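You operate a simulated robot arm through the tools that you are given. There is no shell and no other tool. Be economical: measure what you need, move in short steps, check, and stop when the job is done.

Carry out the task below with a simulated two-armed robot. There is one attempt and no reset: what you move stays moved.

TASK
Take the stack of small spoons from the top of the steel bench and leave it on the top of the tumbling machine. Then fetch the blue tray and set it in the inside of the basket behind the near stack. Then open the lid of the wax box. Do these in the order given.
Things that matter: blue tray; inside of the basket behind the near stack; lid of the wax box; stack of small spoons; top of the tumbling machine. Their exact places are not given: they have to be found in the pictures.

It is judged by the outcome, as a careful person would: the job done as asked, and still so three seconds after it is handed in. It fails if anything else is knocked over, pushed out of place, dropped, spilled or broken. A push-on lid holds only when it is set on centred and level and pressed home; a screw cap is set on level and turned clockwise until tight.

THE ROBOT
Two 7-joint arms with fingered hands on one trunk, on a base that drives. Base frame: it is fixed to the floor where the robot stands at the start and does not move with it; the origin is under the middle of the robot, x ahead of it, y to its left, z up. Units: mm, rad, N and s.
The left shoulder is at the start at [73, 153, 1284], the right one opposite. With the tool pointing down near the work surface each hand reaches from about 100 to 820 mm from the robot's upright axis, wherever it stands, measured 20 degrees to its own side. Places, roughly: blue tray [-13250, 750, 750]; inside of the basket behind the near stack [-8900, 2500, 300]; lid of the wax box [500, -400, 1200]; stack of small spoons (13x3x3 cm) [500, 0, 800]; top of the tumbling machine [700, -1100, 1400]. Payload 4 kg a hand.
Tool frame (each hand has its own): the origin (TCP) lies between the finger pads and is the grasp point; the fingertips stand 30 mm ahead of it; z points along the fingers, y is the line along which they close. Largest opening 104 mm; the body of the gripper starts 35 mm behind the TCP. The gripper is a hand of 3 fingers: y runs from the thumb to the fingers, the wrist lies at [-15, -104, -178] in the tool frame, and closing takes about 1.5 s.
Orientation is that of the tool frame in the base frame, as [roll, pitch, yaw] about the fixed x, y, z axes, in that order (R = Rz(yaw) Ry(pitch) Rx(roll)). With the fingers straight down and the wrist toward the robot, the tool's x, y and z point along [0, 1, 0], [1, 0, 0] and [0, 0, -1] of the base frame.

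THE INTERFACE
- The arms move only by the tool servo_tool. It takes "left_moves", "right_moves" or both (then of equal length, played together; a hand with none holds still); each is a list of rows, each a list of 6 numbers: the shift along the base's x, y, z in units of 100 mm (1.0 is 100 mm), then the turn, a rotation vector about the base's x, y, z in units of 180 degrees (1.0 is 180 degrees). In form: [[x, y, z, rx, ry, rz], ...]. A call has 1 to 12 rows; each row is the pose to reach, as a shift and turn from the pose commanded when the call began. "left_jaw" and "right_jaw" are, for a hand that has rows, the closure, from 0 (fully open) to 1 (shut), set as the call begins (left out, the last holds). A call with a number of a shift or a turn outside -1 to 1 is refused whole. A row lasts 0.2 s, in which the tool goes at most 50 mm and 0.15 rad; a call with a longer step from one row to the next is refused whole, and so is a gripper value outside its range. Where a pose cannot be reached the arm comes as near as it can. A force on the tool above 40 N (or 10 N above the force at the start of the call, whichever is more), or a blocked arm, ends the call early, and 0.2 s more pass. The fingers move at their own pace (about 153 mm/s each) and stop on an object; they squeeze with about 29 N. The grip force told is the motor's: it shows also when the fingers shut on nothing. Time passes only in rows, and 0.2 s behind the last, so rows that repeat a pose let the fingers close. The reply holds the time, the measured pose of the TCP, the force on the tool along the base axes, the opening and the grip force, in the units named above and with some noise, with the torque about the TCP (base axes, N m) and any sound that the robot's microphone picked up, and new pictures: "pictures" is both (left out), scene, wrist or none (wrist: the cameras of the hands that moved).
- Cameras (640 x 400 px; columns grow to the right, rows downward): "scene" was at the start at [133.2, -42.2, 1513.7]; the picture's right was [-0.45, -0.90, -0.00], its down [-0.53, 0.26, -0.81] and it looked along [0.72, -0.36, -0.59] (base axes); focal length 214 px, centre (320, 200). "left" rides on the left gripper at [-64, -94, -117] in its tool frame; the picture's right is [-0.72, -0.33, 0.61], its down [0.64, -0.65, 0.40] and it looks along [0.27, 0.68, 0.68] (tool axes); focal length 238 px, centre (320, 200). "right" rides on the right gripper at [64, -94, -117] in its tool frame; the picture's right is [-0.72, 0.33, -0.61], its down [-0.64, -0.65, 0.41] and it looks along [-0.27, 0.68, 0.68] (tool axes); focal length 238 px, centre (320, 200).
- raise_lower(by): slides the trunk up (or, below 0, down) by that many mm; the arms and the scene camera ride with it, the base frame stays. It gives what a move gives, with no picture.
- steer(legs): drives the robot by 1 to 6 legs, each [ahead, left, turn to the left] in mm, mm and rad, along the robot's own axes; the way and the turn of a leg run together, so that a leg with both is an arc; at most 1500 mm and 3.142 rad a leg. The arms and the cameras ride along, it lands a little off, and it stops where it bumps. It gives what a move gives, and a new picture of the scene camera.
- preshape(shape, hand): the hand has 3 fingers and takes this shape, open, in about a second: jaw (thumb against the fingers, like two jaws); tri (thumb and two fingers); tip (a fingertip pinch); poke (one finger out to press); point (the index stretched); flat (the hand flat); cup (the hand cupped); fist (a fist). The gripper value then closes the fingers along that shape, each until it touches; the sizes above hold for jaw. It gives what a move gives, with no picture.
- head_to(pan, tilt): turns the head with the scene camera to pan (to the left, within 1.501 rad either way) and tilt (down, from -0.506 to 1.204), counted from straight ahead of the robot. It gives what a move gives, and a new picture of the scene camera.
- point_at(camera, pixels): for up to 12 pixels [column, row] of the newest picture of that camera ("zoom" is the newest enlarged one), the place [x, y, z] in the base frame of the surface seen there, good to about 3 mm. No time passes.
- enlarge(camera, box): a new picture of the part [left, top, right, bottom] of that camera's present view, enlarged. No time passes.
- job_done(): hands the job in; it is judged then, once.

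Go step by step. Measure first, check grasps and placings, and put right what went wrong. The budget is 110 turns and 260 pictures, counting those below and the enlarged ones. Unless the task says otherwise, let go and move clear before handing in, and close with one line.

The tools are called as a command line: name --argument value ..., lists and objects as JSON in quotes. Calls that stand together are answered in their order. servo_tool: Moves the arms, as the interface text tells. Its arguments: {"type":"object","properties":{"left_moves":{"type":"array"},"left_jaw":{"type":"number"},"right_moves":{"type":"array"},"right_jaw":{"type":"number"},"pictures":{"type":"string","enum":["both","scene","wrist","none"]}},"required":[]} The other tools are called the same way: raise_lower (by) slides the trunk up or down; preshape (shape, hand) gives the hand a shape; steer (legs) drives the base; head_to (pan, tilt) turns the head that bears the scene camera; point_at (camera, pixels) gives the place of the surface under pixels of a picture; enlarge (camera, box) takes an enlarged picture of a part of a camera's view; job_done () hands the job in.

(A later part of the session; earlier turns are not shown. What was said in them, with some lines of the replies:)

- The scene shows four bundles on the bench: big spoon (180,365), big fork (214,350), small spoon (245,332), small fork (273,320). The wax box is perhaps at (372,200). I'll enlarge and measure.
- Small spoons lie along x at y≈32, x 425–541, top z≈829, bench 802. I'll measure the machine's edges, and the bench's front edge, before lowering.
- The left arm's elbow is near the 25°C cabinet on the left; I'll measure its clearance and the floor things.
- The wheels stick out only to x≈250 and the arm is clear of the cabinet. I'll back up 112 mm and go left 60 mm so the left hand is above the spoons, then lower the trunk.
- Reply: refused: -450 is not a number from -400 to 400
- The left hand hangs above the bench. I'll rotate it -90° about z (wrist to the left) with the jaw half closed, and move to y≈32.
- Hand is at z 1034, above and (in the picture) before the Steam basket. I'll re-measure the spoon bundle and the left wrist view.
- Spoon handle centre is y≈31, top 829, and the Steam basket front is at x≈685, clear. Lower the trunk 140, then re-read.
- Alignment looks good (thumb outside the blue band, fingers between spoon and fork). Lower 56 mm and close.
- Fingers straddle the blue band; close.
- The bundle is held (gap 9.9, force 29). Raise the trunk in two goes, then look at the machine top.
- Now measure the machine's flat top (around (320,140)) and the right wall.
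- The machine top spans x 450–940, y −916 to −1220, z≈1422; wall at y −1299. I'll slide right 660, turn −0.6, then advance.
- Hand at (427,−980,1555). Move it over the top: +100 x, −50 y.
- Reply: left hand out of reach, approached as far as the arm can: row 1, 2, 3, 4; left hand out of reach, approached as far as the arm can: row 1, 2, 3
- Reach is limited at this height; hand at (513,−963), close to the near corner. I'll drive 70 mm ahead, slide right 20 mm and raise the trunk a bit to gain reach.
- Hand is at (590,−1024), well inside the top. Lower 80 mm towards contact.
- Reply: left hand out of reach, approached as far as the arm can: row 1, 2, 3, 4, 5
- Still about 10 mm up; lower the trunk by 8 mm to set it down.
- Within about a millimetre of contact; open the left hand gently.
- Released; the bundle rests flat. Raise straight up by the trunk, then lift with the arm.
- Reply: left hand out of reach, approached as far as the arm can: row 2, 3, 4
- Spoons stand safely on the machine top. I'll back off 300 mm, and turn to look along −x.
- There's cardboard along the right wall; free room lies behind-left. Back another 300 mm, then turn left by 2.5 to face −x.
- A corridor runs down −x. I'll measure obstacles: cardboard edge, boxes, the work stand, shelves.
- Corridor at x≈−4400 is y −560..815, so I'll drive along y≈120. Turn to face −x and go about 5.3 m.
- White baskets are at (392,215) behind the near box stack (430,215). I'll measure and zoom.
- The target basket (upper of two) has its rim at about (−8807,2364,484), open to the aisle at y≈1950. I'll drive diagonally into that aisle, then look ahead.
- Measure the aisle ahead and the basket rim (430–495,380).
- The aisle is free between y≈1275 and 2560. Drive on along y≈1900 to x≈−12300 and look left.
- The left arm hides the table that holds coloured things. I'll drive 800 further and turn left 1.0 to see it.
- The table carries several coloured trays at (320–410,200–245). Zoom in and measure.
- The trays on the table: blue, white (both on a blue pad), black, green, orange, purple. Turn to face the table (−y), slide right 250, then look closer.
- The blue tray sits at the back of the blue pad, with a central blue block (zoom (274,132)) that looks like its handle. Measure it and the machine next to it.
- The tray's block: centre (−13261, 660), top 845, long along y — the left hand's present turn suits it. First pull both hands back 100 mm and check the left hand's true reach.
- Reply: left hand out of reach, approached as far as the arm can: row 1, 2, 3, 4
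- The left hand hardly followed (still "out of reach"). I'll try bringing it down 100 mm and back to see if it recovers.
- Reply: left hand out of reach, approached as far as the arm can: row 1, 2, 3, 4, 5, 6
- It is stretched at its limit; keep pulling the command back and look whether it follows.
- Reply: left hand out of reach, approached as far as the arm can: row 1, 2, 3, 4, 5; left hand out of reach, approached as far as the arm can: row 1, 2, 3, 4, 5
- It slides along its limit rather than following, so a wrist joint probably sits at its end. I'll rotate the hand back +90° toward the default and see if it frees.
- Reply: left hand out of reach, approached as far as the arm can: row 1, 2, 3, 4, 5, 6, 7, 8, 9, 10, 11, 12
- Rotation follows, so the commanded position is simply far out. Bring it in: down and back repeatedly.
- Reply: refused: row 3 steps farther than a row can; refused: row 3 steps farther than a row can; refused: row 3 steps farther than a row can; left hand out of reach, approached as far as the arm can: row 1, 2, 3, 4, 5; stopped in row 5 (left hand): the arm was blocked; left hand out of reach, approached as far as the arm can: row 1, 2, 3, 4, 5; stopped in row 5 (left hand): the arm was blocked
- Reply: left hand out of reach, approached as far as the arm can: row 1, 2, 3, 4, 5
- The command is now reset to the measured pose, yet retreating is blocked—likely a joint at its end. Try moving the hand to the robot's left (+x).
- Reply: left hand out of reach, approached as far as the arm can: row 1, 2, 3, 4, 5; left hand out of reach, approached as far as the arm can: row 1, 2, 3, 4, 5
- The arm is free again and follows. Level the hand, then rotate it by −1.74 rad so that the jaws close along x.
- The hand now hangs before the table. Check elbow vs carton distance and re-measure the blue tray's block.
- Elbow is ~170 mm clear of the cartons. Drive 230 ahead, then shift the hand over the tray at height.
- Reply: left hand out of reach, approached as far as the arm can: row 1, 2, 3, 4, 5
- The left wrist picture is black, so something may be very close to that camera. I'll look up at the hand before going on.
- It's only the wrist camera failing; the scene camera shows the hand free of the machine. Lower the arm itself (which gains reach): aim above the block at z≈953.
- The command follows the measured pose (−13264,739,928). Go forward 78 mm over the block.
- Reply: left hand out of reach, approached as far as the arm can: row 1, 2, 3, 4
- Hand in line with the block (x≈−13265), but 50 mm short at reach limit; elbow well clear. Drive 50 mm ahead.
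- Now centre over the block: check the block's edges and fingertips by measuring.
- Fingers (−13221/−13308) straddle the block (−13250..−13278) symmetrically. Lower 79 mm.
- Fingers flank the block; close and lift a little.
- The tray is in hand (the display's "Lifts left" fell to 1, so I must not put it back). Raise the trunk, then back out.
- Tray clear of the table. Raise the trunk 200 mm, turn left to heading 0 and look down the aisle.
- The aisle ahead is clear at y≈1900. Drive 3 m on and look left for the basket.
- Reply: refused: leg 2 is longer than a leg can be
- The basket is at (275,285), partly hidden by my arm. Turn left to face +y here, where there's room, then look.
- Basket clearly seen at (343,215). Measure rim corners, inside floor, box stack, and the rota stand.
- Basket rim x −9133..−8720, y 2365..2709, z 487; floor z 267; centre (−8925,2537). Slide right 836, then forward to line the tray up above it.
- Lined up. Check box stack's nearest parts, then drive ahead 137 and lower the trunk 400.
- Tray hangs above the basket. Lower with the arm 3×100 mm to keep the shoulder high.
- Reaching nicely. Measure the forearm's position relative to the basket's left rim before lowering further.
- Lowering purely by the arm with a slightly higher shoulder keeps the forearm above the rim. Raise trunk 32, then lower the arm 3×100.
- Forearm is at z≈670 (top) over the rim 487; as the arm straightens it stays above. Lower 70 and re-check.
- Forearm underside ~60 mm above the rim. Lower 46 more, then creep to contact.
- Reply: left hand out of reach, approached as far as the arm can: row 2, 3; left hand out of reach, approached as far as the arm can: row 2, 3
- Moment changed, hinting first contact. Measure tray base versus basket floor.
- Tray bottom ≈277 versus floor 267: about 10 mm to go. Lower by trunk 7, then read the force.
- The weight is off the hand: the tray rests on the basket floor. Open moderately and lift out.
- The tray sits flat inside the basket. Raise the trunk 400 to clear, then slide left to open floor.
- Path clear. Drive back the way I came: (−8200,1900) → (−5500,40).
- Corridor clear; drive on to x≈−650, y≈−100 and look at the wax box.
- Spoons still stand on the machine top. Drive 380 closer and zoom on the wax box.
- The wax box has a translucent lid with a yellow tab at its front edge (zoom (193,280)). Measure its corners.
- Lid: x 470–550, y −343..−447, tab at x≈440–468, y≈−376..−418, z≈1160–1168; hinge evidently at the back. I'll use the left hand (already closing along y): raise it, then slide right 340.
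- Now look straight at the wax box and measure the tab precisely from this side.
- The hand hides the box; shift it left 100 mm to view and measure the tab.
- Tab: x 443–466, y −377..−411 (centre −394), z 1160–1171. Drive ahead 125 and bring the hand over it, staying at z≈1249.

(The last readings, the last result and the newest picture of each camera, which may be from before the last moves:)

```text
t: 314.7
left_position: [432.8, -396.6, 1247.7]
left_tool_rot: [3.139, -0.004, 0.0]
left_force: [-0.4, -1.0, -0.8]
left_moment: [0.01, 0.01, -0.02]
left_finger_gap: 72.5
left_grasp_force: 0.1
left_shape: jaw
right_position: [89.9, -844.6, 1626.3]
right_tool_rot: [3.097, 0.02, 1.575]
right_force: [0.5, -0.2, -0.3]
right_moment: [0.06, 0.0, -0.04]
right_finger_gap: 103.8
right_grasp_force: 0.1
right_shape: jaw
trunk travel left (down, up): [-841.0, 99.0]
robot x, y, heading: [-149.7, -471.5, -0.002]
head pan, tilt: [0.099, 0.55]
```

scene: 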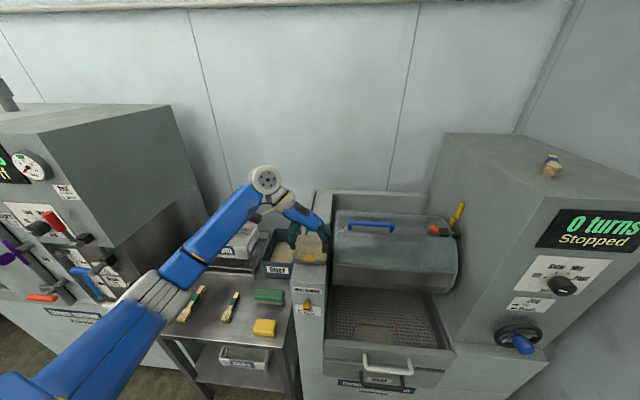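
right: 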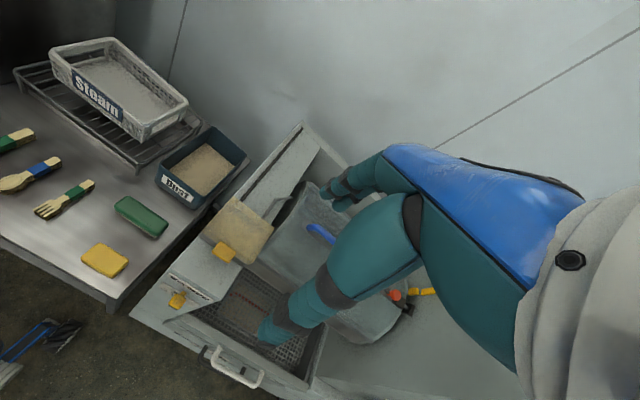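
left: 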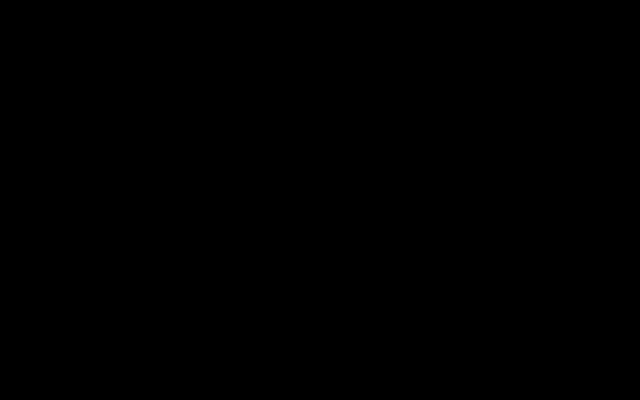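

Hand at (433,−397,1248). Lower to z≈1195 with x≈441, then check by zoom.

servo_tool --left_moves '[[0.05, 0.02, -0.2, 0, 0, 0], [0.08, 0.02, -0.4, 0, 0, 0], [0.08, 0.02, -0.52, 0, 0, 0], [0.08, 0.02, -0.52, 0, 0, 0]]' --pictures "none"

enlarge --camera "scene" --box '[265, 180, 365, 255]'

enlarge --camera "left" --box '[0, 0, 640, 400]'

```text
t: 315.7
left_position: [438.7, -391.9, 1197.7]
left_tool_rot: [3.136, -0.006, -0.001]
left_force: [0.7, 0.0, -0.6]
left_moment: [0.01, -0.02, 0.02]
left_finger_gap: 72.4
left_grasp_force: 0.0
left_shape: jaw
right_position: [86.3, -843.4, 1627.4]
right_tool_rot: [3.092, 0.023, 1.575]
right_force: [-0.3, -0.8, -0.6]
right_moment: [0.02, 0.0, 0.0]
right_finger_gap: 104.2
right_grasp_force: 0.1
right_shape: jaw
trunk travel left (down, up): [-841.0, 99.0]
robot x, y, heading: [-147.3, -475.2, -0.006]
head pan, tilt: [0.099, 0.55]
```

```text
5.33 times, centred on (315, 218) of scene
```

zoom: 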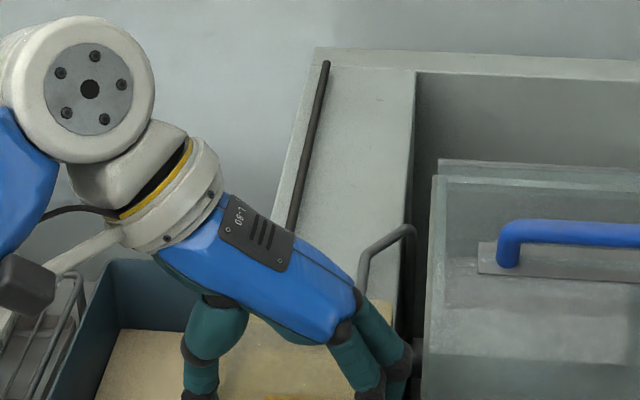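

```text
1.00 times, centred on (320, 200) of left (not enlarged: the box is as wide or as high as the picture)
```

zoom: 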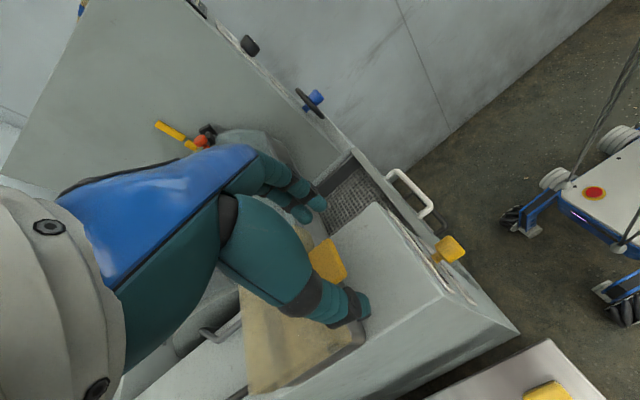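

The wrist camera is back and shows the yellow tab (328,262) midway between thumb and fingers. Lower 14 mm more.

servo_tool --left_moves '[[0.02, -0.02, -0.08, 0, 0, 0], [0.03, -0.02, -0.14, 0, 0, 0], [0.03, -0.02, -0.14, 0, 0, 0]]' --pictures "wrist"

enlarge --camera "left" --box '[220, 140, 440, 360]'

```text
t: 316.5
left_position: [441.3, -395.0, 1184.8]
left_tool_rot: [3.135, -0.006, -0.002]
left_force: [-0.4, -0.1, -0.2]
left_moment: [-0.03, -0.02, -0.04]
left_finger_gap: 72.5
left_grasp_force: 0.1
left_shape: jaw
right_position: [86.1, -843.8, 1627.7]
right_tool_rot: [3.093, 0.021, 1.574]
right_force: [0.8, 1.0, 0.1]
right_moment: [0.0, -0.01, -0.04]
right_finger_gap: 103.7
right_grasp_force: 0.1
right_shape: jaw
trunk travel left (down, up): [-841.0, 99.0]
robot x, y, heading: [-147.0, -477.6, -0.004]
head pan, tilt: [0.099, 0.55]
```

left: 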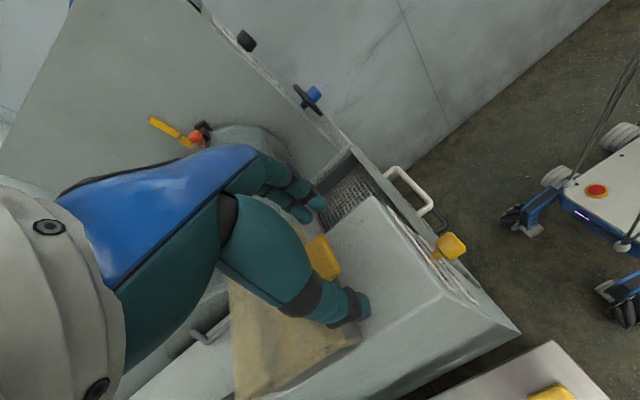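

```text
1.82 times, centred on (330, 250) of left
```

zoom: 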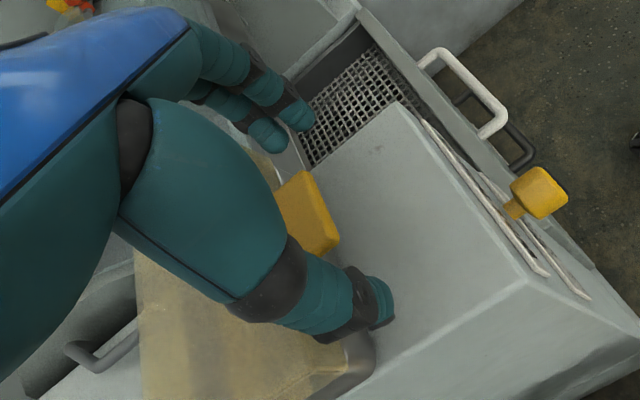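

point_at --camera "zoom" --pixels '[[375, 305], [340, 335], [270, 135], [300, 118], [315, 185], [325, 245], [300, 210], [355, 350]]'

```text
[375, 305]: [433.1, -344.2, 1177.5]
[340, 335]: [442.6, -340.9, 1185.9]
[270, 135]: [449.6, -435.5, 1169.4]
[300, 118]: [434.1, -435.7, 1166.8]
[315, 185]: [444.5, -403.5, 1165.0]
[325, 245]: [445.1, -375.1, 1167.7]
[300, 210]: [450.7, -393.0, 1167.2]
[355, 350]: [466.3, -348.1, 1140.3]
```

Thumb x≈438, fingers x≈434/450; tab starts at 443. Move 6 mm further in x, then close.

servo_tool --left_moves '[[0.06, 0.01, 0, 0, 0, 0], [0.06, 0.01, 0, 0, 0, 0]]' --pictures "none"

servo_tool --left_moves '[[0, 0, 0, 0, 0, 0], [0, 0, 0, 0, 0, 0], [0, 0, 0, 0, 0, 0], [0, 0, 0, 0, 0, 0], [0, 0, 0, 0, 0, 0], [0, 0, 0, 0, 0, 0]]' --left_jaw 1 --pictures "wrist"

```text
t: 317.1
left_position: [448.4, -393.8, 1184.5]
left_tool_rot: [3.136, -0.004, -0.001]
left_force: [0.1, 0.0, 0.7]
left_moment: [0.01, 0.0, -0.01]
left_finger_gap: 72.4
left_grasp_force: 0.0
left_shape: jaw
right_position: [85.8, -842.4, 1627.9]
right_tool_rot: [3.094, 0.023, 1.577]
right_force: [0.8, -0.9, 0.4]
right_moment: [-0.02, 0.04, -0.05]
right_finger_gap: 103.8
right_grasp_force: 0.1
right_shape: jaw
trunk travel left (down, up): [-841.0, 99.0]
robot x, y, heading: [-150.7, -473.7, -0.007]
head pan, tilt: [0.099, 0.55]
```

```text
t: 318.5
left_position: [448.0, -395.1, 1185.0]
left_tool_rot: [3.137, -0.005, -0.002]
left_force: [-0.3, 0.7, 0.3]
left_moment: [0.0, 0.04, -0.08]
left_finger_gap: 30.4
left_grasp_force: 29.0
left_shape: jaw
right_position: [87.0, -842.4, 1627.4]
right_tool_rot: [3.095, 0.022, 1.574]
right_force: [-0.5, 0.1, -0.5]
right_moment: [-0.03, -0.05, 0.0]
right_finger_gap: 103.9
right_grasp_force: 0.1
right_shape: jaw
trunk travel left (down, up): [-841.0, 99.0]
robot x, y, heading: [-149.4, -475.0, -0.004]
head pan, tilt: [0.099, 0.55]
```

left: 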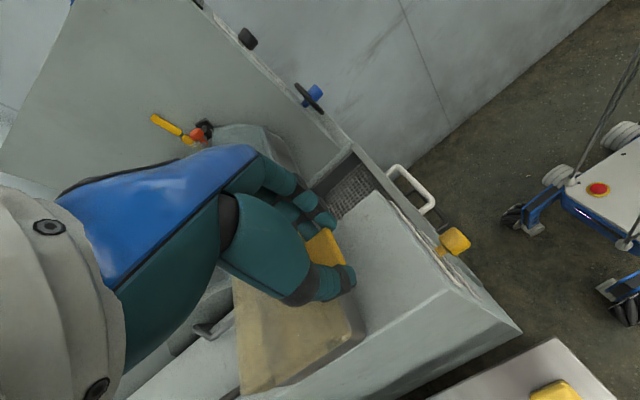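

Tab gripped (gap 30). Lift along an arc about the back hinge (≈552,1152), first 30°.

servo_tool --left_moves '[[0.01, 0, 0.09, 0, 0, 0], [0.04, 0, 0.175, 0, 0, 0], [0.07, 0, 0.26, 0, 0, 0], [0.11, 0, 0.34, 0, 0, 0], [0.155, 0, 0.42, 0, 0, 0], [0.206, 0, 0.49, 0, 0, 0]]' --pictures "both"

```text
t: 319.9
left_position: [467.8, -395.3, 1233.8]
left_tool_rot: [3.136, -0.004, 0.0]
left_force: [-2.7, 0.2, 0.9]
left_moment: [0.1, 0.19, -0.06]
left_finger_gap: 30.2
left_grasp_force: 29.0
left_shape: jaw
right_position: [85.1, -843.0, 1628.4]
right_tool_rot: [3.093, 0.023, 1.576]
right_force: [-0.3, -0.8, -0.3]
right_moment: [0.01, -0.01, 0.0]
right_finger_gap: 104.1
right_grasp_force: 0.0
right_shape: jaw
trunk travel left (down, up): [-841.0, 99.0]
robot x, y, heading: [-147.8, -472.1, -0.006]
head pan, tilt: [0.099, 0.55]
```

scene: 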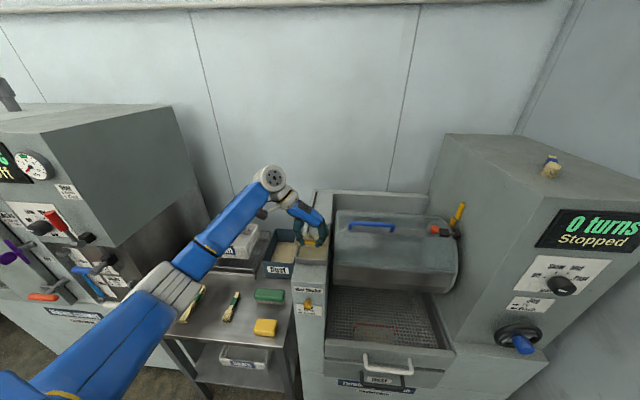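
left: 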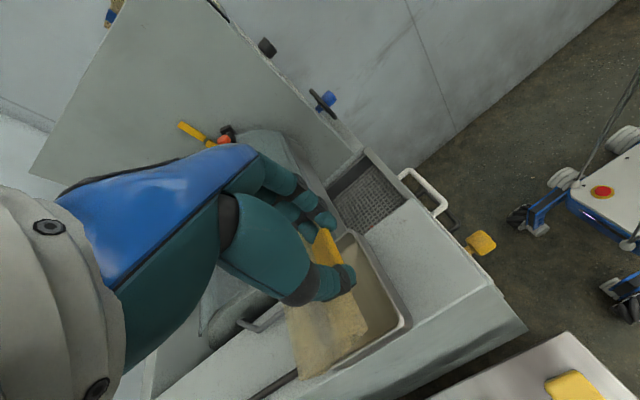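

The lid is opening and the box inside is visible. Continue along the arc to about 80°.

servo_tool --left_moves '[[0.06, 0, 0.07, 0, 0, 0], [0.125, 0, 0.135, 0, 0, 0], [0.19, 0, 0.19, 0, 0, 0], [0.27, 0, 0.24, 0, 0, 0], [0.345, 0, 0.285, 0, 0, 0], [0.426, 0, 0.32, 0, 0, 0], [0.51, 0, 0.35, 0, 0, 0], [0.6, 0, 0.375, 0, 0, 0], [0.68, 0, 0.39, 0, 0, 0], [0.774, 0, 0.4, 0, 0, 0]]' --pictures "both"

```text
t: 322.1
left_position: [546.7, -396.8, 1272.0]
left_tool_rot: [3.137, -0.002, -0.002]
left_force: [-0.4, -6.7, -3.0]
left_moment: [-0.11, 0.02, -0.08]
left_finger_gap: 23.5
left_grasp_force: 29.7
left_shape: jaw
right_position: [87.4, -843.9, 1627.1]
right_tool_rot: [3.092, 0.021, 1.577]
right_force: [0.9, 0.2, 0.0]
right_moment: [0.02, 0.0, 0.0]
right_finger_gap: 103.9
right_grasp_force: 0.1
right_shape: jaw
trunk travel left (down, up): [-841.0, 99.0]
robot x, y, heading: [-149.4, -473.2, -0.005]
head pan, tilt: [0.099, 0.55]
```

scene: 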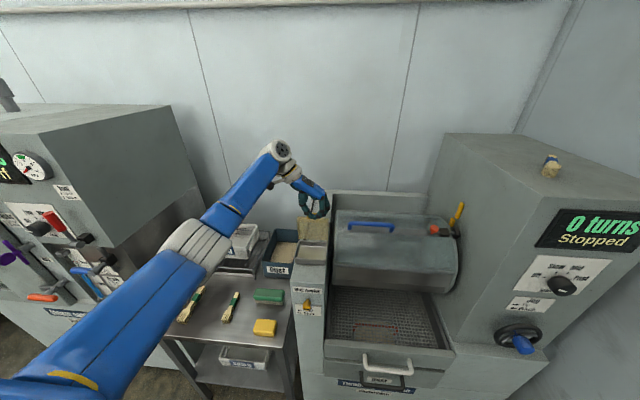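
left: 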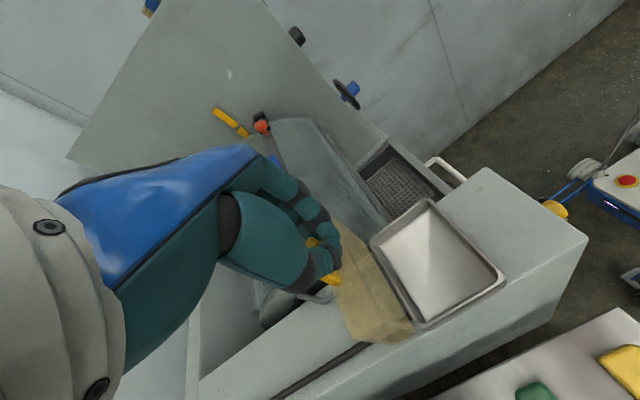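

Lid at about 80°. Carry on past vertical.

servo_tool --left_moves '[[0.09, 0, 0.01, 0, 0, 0], [0.18, 0, 0.01, 0, 0, 0], [0.27, 0, 0, 0, 0, 0], [0.36, 0, -0.02, 0, 0, 0], [0.45, 0, -0.06, 0, 0, 0], [0.53, 0, -0.1, 0, 0, 0]]' --pictures "both"

```text
t: 323.5
left_position: [575.4, -396.5, 1270.5]
left_tool_rot: [3.14, -0.006, -0.002]
left_force: [0.8, -9.9, 0.3]
left_moment: [-0.24, 0.0, -0.09]
left_finger_gap: 23.7
left_grasp_force: 28.5
left_shape: jaw
left hand out of reach, approached as far as the arm can: row 4, 5, 6
right_position: [86.2, -845.3, 1627.5]
right_tool_rot: [3.094, 0.02, 1.576]
right_force: [0.7, -0.8, 0.4]
right_moment: [0.03, -0.01, -0.06]
right_finger_gap: 104.2
right_grasp_force: 0.2
right_shape: jaw
trunk travel left (down, up): [-841.0, 99.0]
robot x, y, heading: [-149.5, -473.6, -0.002]
head pan, tilt: [0.099, 0.55]
```

scene: 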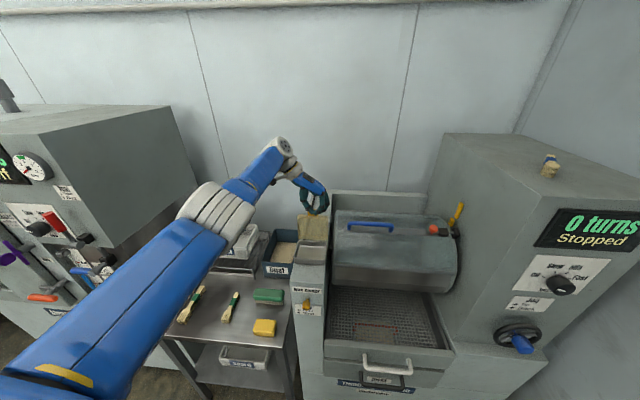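
left: 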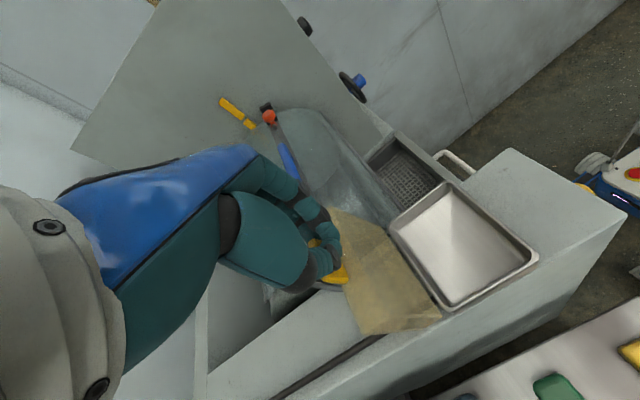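

The lid is just past vertical; my reach ends. Drive 25 ahead, then guide it down the back a little.

steer --legs '[[25, 0, 0]]'

servo_tool --left_moves '[[0.05, 0, -0.05, 0, 0, 0], [0.1, 0, -0.1, 0, 0, 0], [0.1, 0, -0.1, 0, 0, 0]]' --pictures "both"

enlarge --camera "left" --box '[240, 160, 560, 360]'

```text
t: 324.3
left_position: [597.2, -395.0, 1276.1]
left_tool_rot: [3.137, -0.012, -0.001]
left_force: [0.8, -6.8, 1.4]
left_moment: [-0.22, -0.07, -0.05]
left_finger_gap: 23.5
left_grasp_force: 28.8
left_shape: jaw
right_position: [106.2, -844.4, 1627.9]
right_tool_rot: [3.085, 0.018, 1.578]
right_force: [0.1, 0.3, 0.1]
right_moment: [0.0, -0.02, 0.05]
right_finger_gap: 104.0
right_grasp_force: 0.1
right_shape: jaw
trunk travel left (down, up): [-841.0, 99.0]
robot x, y, heading: [-122.1, -472.7, -0.005]
head pan, tilt: [0.099, 0.55]
```

scene: 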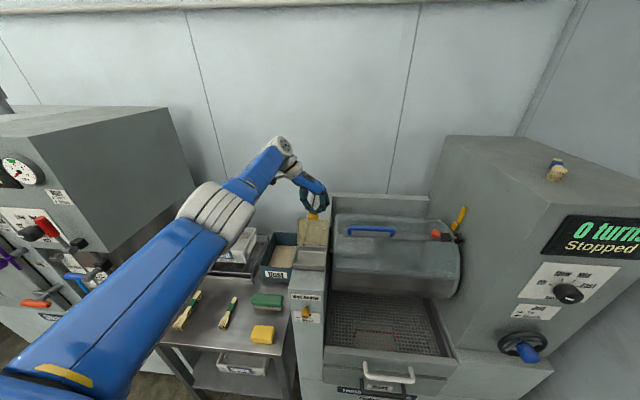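

```text
t: 325.1
left_position: [600.1, -395.5, 1266.6]
left_tool_rot: [3.135, -0.019, -0.005]
left_force: [13.2, -13.6, 22.2]
left_moment: [-0.69, -0.63, 0.01]
left_finger_gap: 25.4
left_grasp_force: 28.9
left_shape: jaw
left hand out of reach, approached as far as the arm can: row 1, 2, 3
right_position: [107.3, -843.8, 1630.3]
right_tool_rot: [3.077, 0.013, 1.582]
right_force: [0.0, -0.1, -0.7]
right_moment: [-0.01, 0.02, -0.01]
right_finger_gap: 104.0
right_grasp_force: 0.0
right_shape: jaw
trunk travel left (down, up): [-841.0, 99.0]
robot x, y, heading: [-121.3, -471.9, -0.004]
head pan, tilt: [0.099, 0.55]
```

scene: 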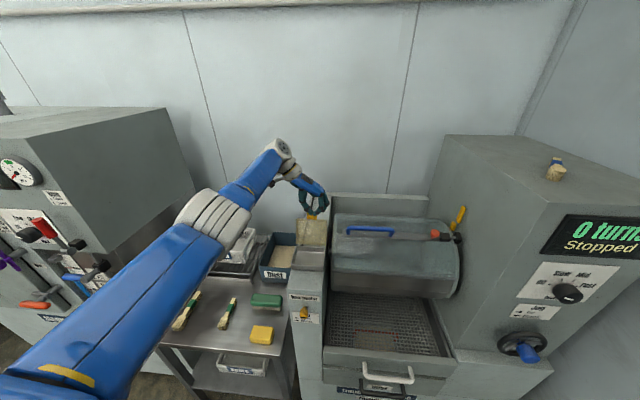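
left: 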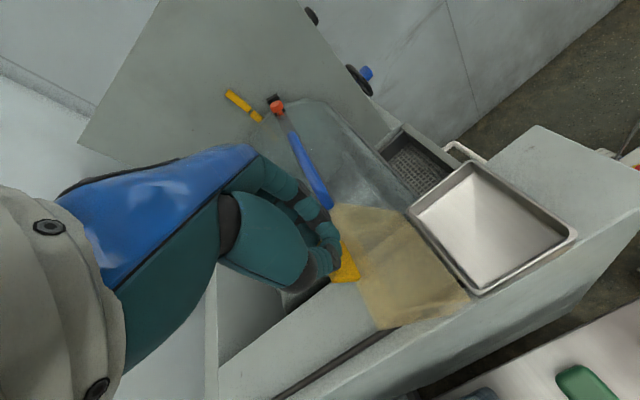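

```text
2.00 times, centred on (400, 260) of left
```

zoom: 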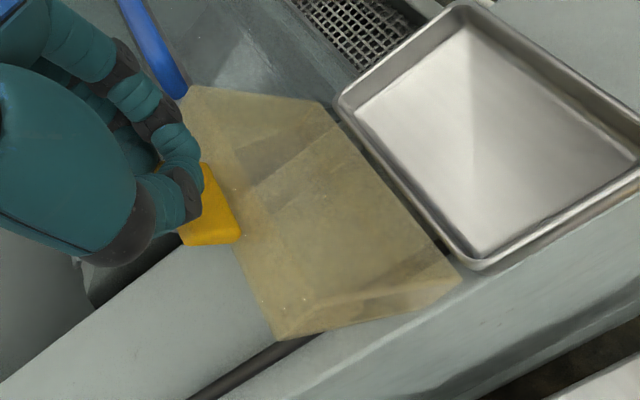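

Force rose (13, −14, 22 N): the lid has met its end stop, open beyond 90°. Ease off and release.

servo_tool --left_moves '[[-0.05, 0, 0.06, 0, 0, 0], [-0.05, 0.0, 0.1, 0, 0, 0], [-0.05, 0.0, 0.1, 0, 0, 0]]' --pictures "none"

servo_tool --left_moves '[[0, 0, 0, 0, 0, 0], [0, 0, 0, 0, 0, 0], [0, 0, 0, 0, 0, 0], [0, 0, 0, 0, 0, 0], [0, 0, 0, 0, 0, 0]]' --left_jaw 0.3 --pictures "both"

```text
t: 325.9
left_position: [593.9, -393.6, 1272.7]
left_tool_rot: [3.136, -0.01, -0.002]
left_force: [8.5, -12.4, 14.7]
left_moment: [-0.58, -0.4, 0.0]
left_finger_gap: 25.2
left_grasp_force: 29.3
left_shape: jaw
right_position: [108.7, -843.2, 1628.7]
right_tool_rot: [3.081, 0.016, 1.581]
right_force: [0.1, 0.5, 0.1]
right_moment: [-0.04, -0.01, 0.01]
right_finger_gap: 103.6
right_grasp_force: 0.0
right_shape: jaw
trunk travel left (down, up): [-841.0, 99.0]
robot x, y, heading: [-125.0, -473.8, -0.01]
head pan, tilt: [0.099, 0.55]
```

```text
t: 327.1
left_position: [595.5, -391.4, 1271.9]
left_tool_rot: [3.134, -0.009, -0.003]
left_force: [0.3, -0.3, 0.5]
left_moment: [-0.03, -0.01, -0.01]
left_finger_gap: 72.3
left_grasp_force: 0.0
left_shape: jaw
right_position: [109.8, -841.8, 1628.7]
right_tool_rot: [3.082, 0.017, 1.58]
right_force: [0.5, 0.2, -0.4]
right_moment: [0.0, 0.0, 0.01]
right_finger_gap: 104.1
right_grasp_force: 0.0
right_shape: jaw
trunk travel left (down, up): [-841.0, 99.0]
robot x, y, heading: [-126.7, -476.3, -0.006]
head pan, tilt: [0.099, 0.55]
```

scene: 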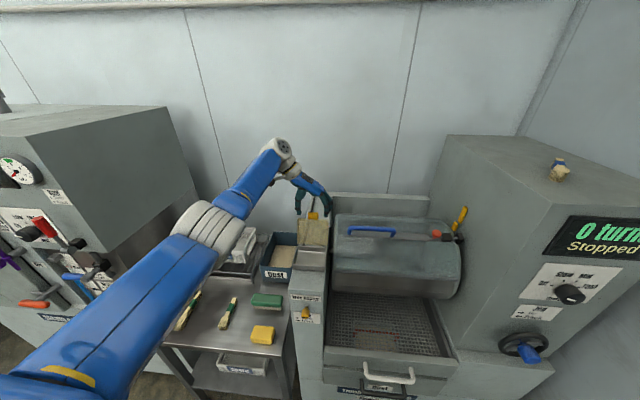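
left: 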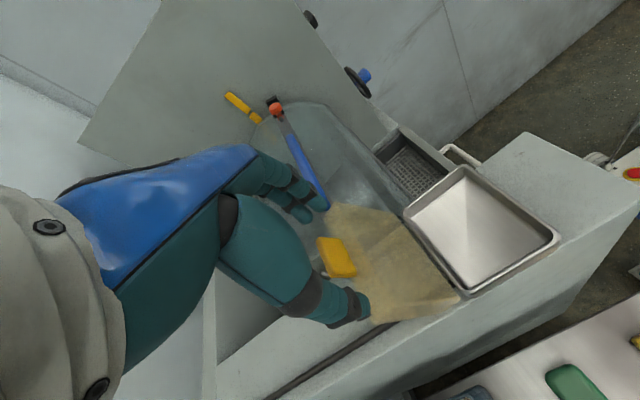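

The lid stays open by itself. Raise the trunk straight up and back away, then check.

raise_lower --by 95

steer --legs '[[-300, 0, 0]]'

head_to --pan -0.05 --tilt 0.5

enlarge --camera "scene" --box '[240, 120, 520, 320]'

```text
t: 328.4
left_position: [594.9, -388.8, 1367.1]
left_tool_rot: [3.132, -0.009, -0.001]
left_force: [-0.1, -0.2, -0.3]
left_moment: [-0.04, 0.0, 0.01]
left_finger_gap: 72.3
left_grasp_force: 0.1
left_shape: jaw
right_position: [109.4, -836.2, 1725.6]
right_tool_rot: [3.084, 0.022, 1.58]
right_force: [0.6, -0.1, -1.1]
right_moment: [-0.01, 0.01, 0.02]
right_finger_gap: 103.8
right_grasp_force: 0.1
right_shape: jaw
trunk travel left (down, up): [-936.0, 4.0]
robot x, y, heading: [-125.3, -474.1, -0.004]
head pan, tilt: [0.099, 0.55]
```

```text
t: 330.4
left_position: [305.5, -391.1, 1362.7]
left_tool_rot: [3.136, -0.004, -0.006]
left_force: [0.1, 0.5, 0.8]
left_moment: [0.03, -0.01, 0.0]
left_finger_gap: 72.7
left_grasp_force: 0.1
left_shape: jaw
right_position: [-178.5, -837.1, 1722.9]
right_tool_rot: [3.087, 0.019, 1.576]
right_force: [-0.4, -0.8, 0.7]
right_moment: [0.01, 0.01, -0.04]
right_finger_gap: 103.9
right_grasp_force: 0.0
right_shape: jaw
trunk travel left (down, up): [-936.0, 4.0]
robot x, y, heading: [-419.4, -471.8, -0.011]
head pan, tilt: [0.099, 0.55]
```

scene: 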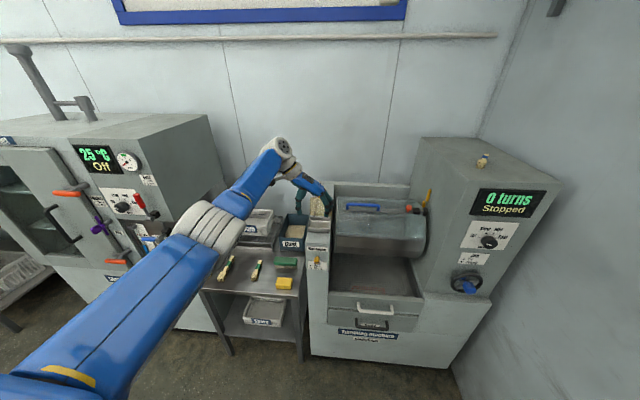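

```text
t: 331.1
left_position: [299.3, -389.9, 1365.6]
left_tool_rot: [3.134, -0.008, -0.006]
left_force: [0.5, 0.5, 0.3]
left_moment: [0.01, 0.0, 0.02]
left_finger_gap: 72.1
left_grasp_force: 0.0
left_shape: jaw
right_position: [-186.9, -836.0, 1725.7]
right_tool_rot: [3.08, 0.018, 1.579]
right_force: [0.6, 0.2, 0.2]
right_moment: [0.01, 0.01, 0.02]
right_finger_gap: 103.9
right_grasp_force: 0.2
right_shape: jaw
trunk travel left (down, up): [-936.0, 4.0]
robot x, y, heading: [-420.4, -471.8, -0.008]
head pan, tilt: [-0.051, 0.499]
```

scene: 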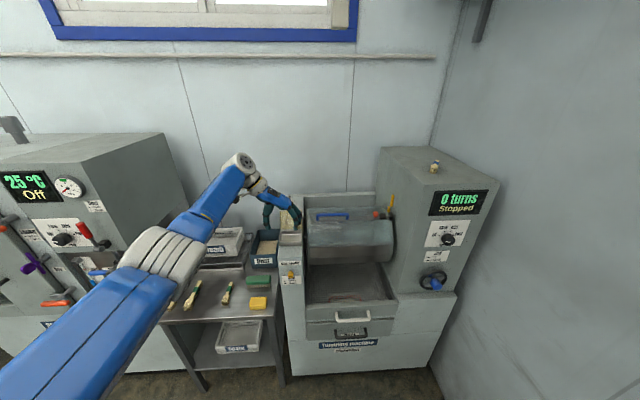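

```text
2.00 times, centred on (380, 220) of scene
```

zoom: 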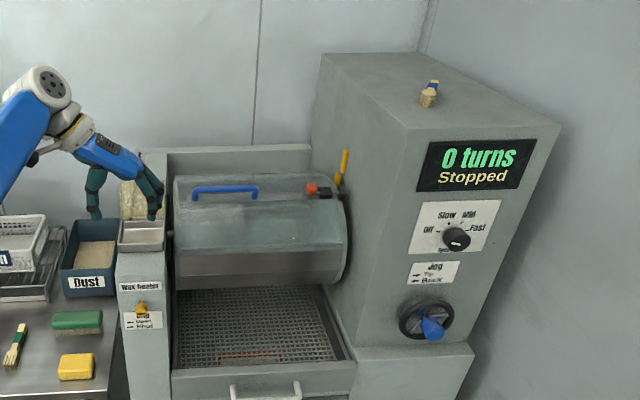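

The wax box lid stands open at its stop at zoom (135,200). The small spoons lie on the machine top at (430,95), the tray is in the basket, and both hands are clear. I'm handing it in.

job_done

```text
The job is handed in.
```

All three steps are done, in the order given: the small spoons are on top of the tumbling machine, the blue tray is inside the basket behind the near stack, and the wax box lid is open.
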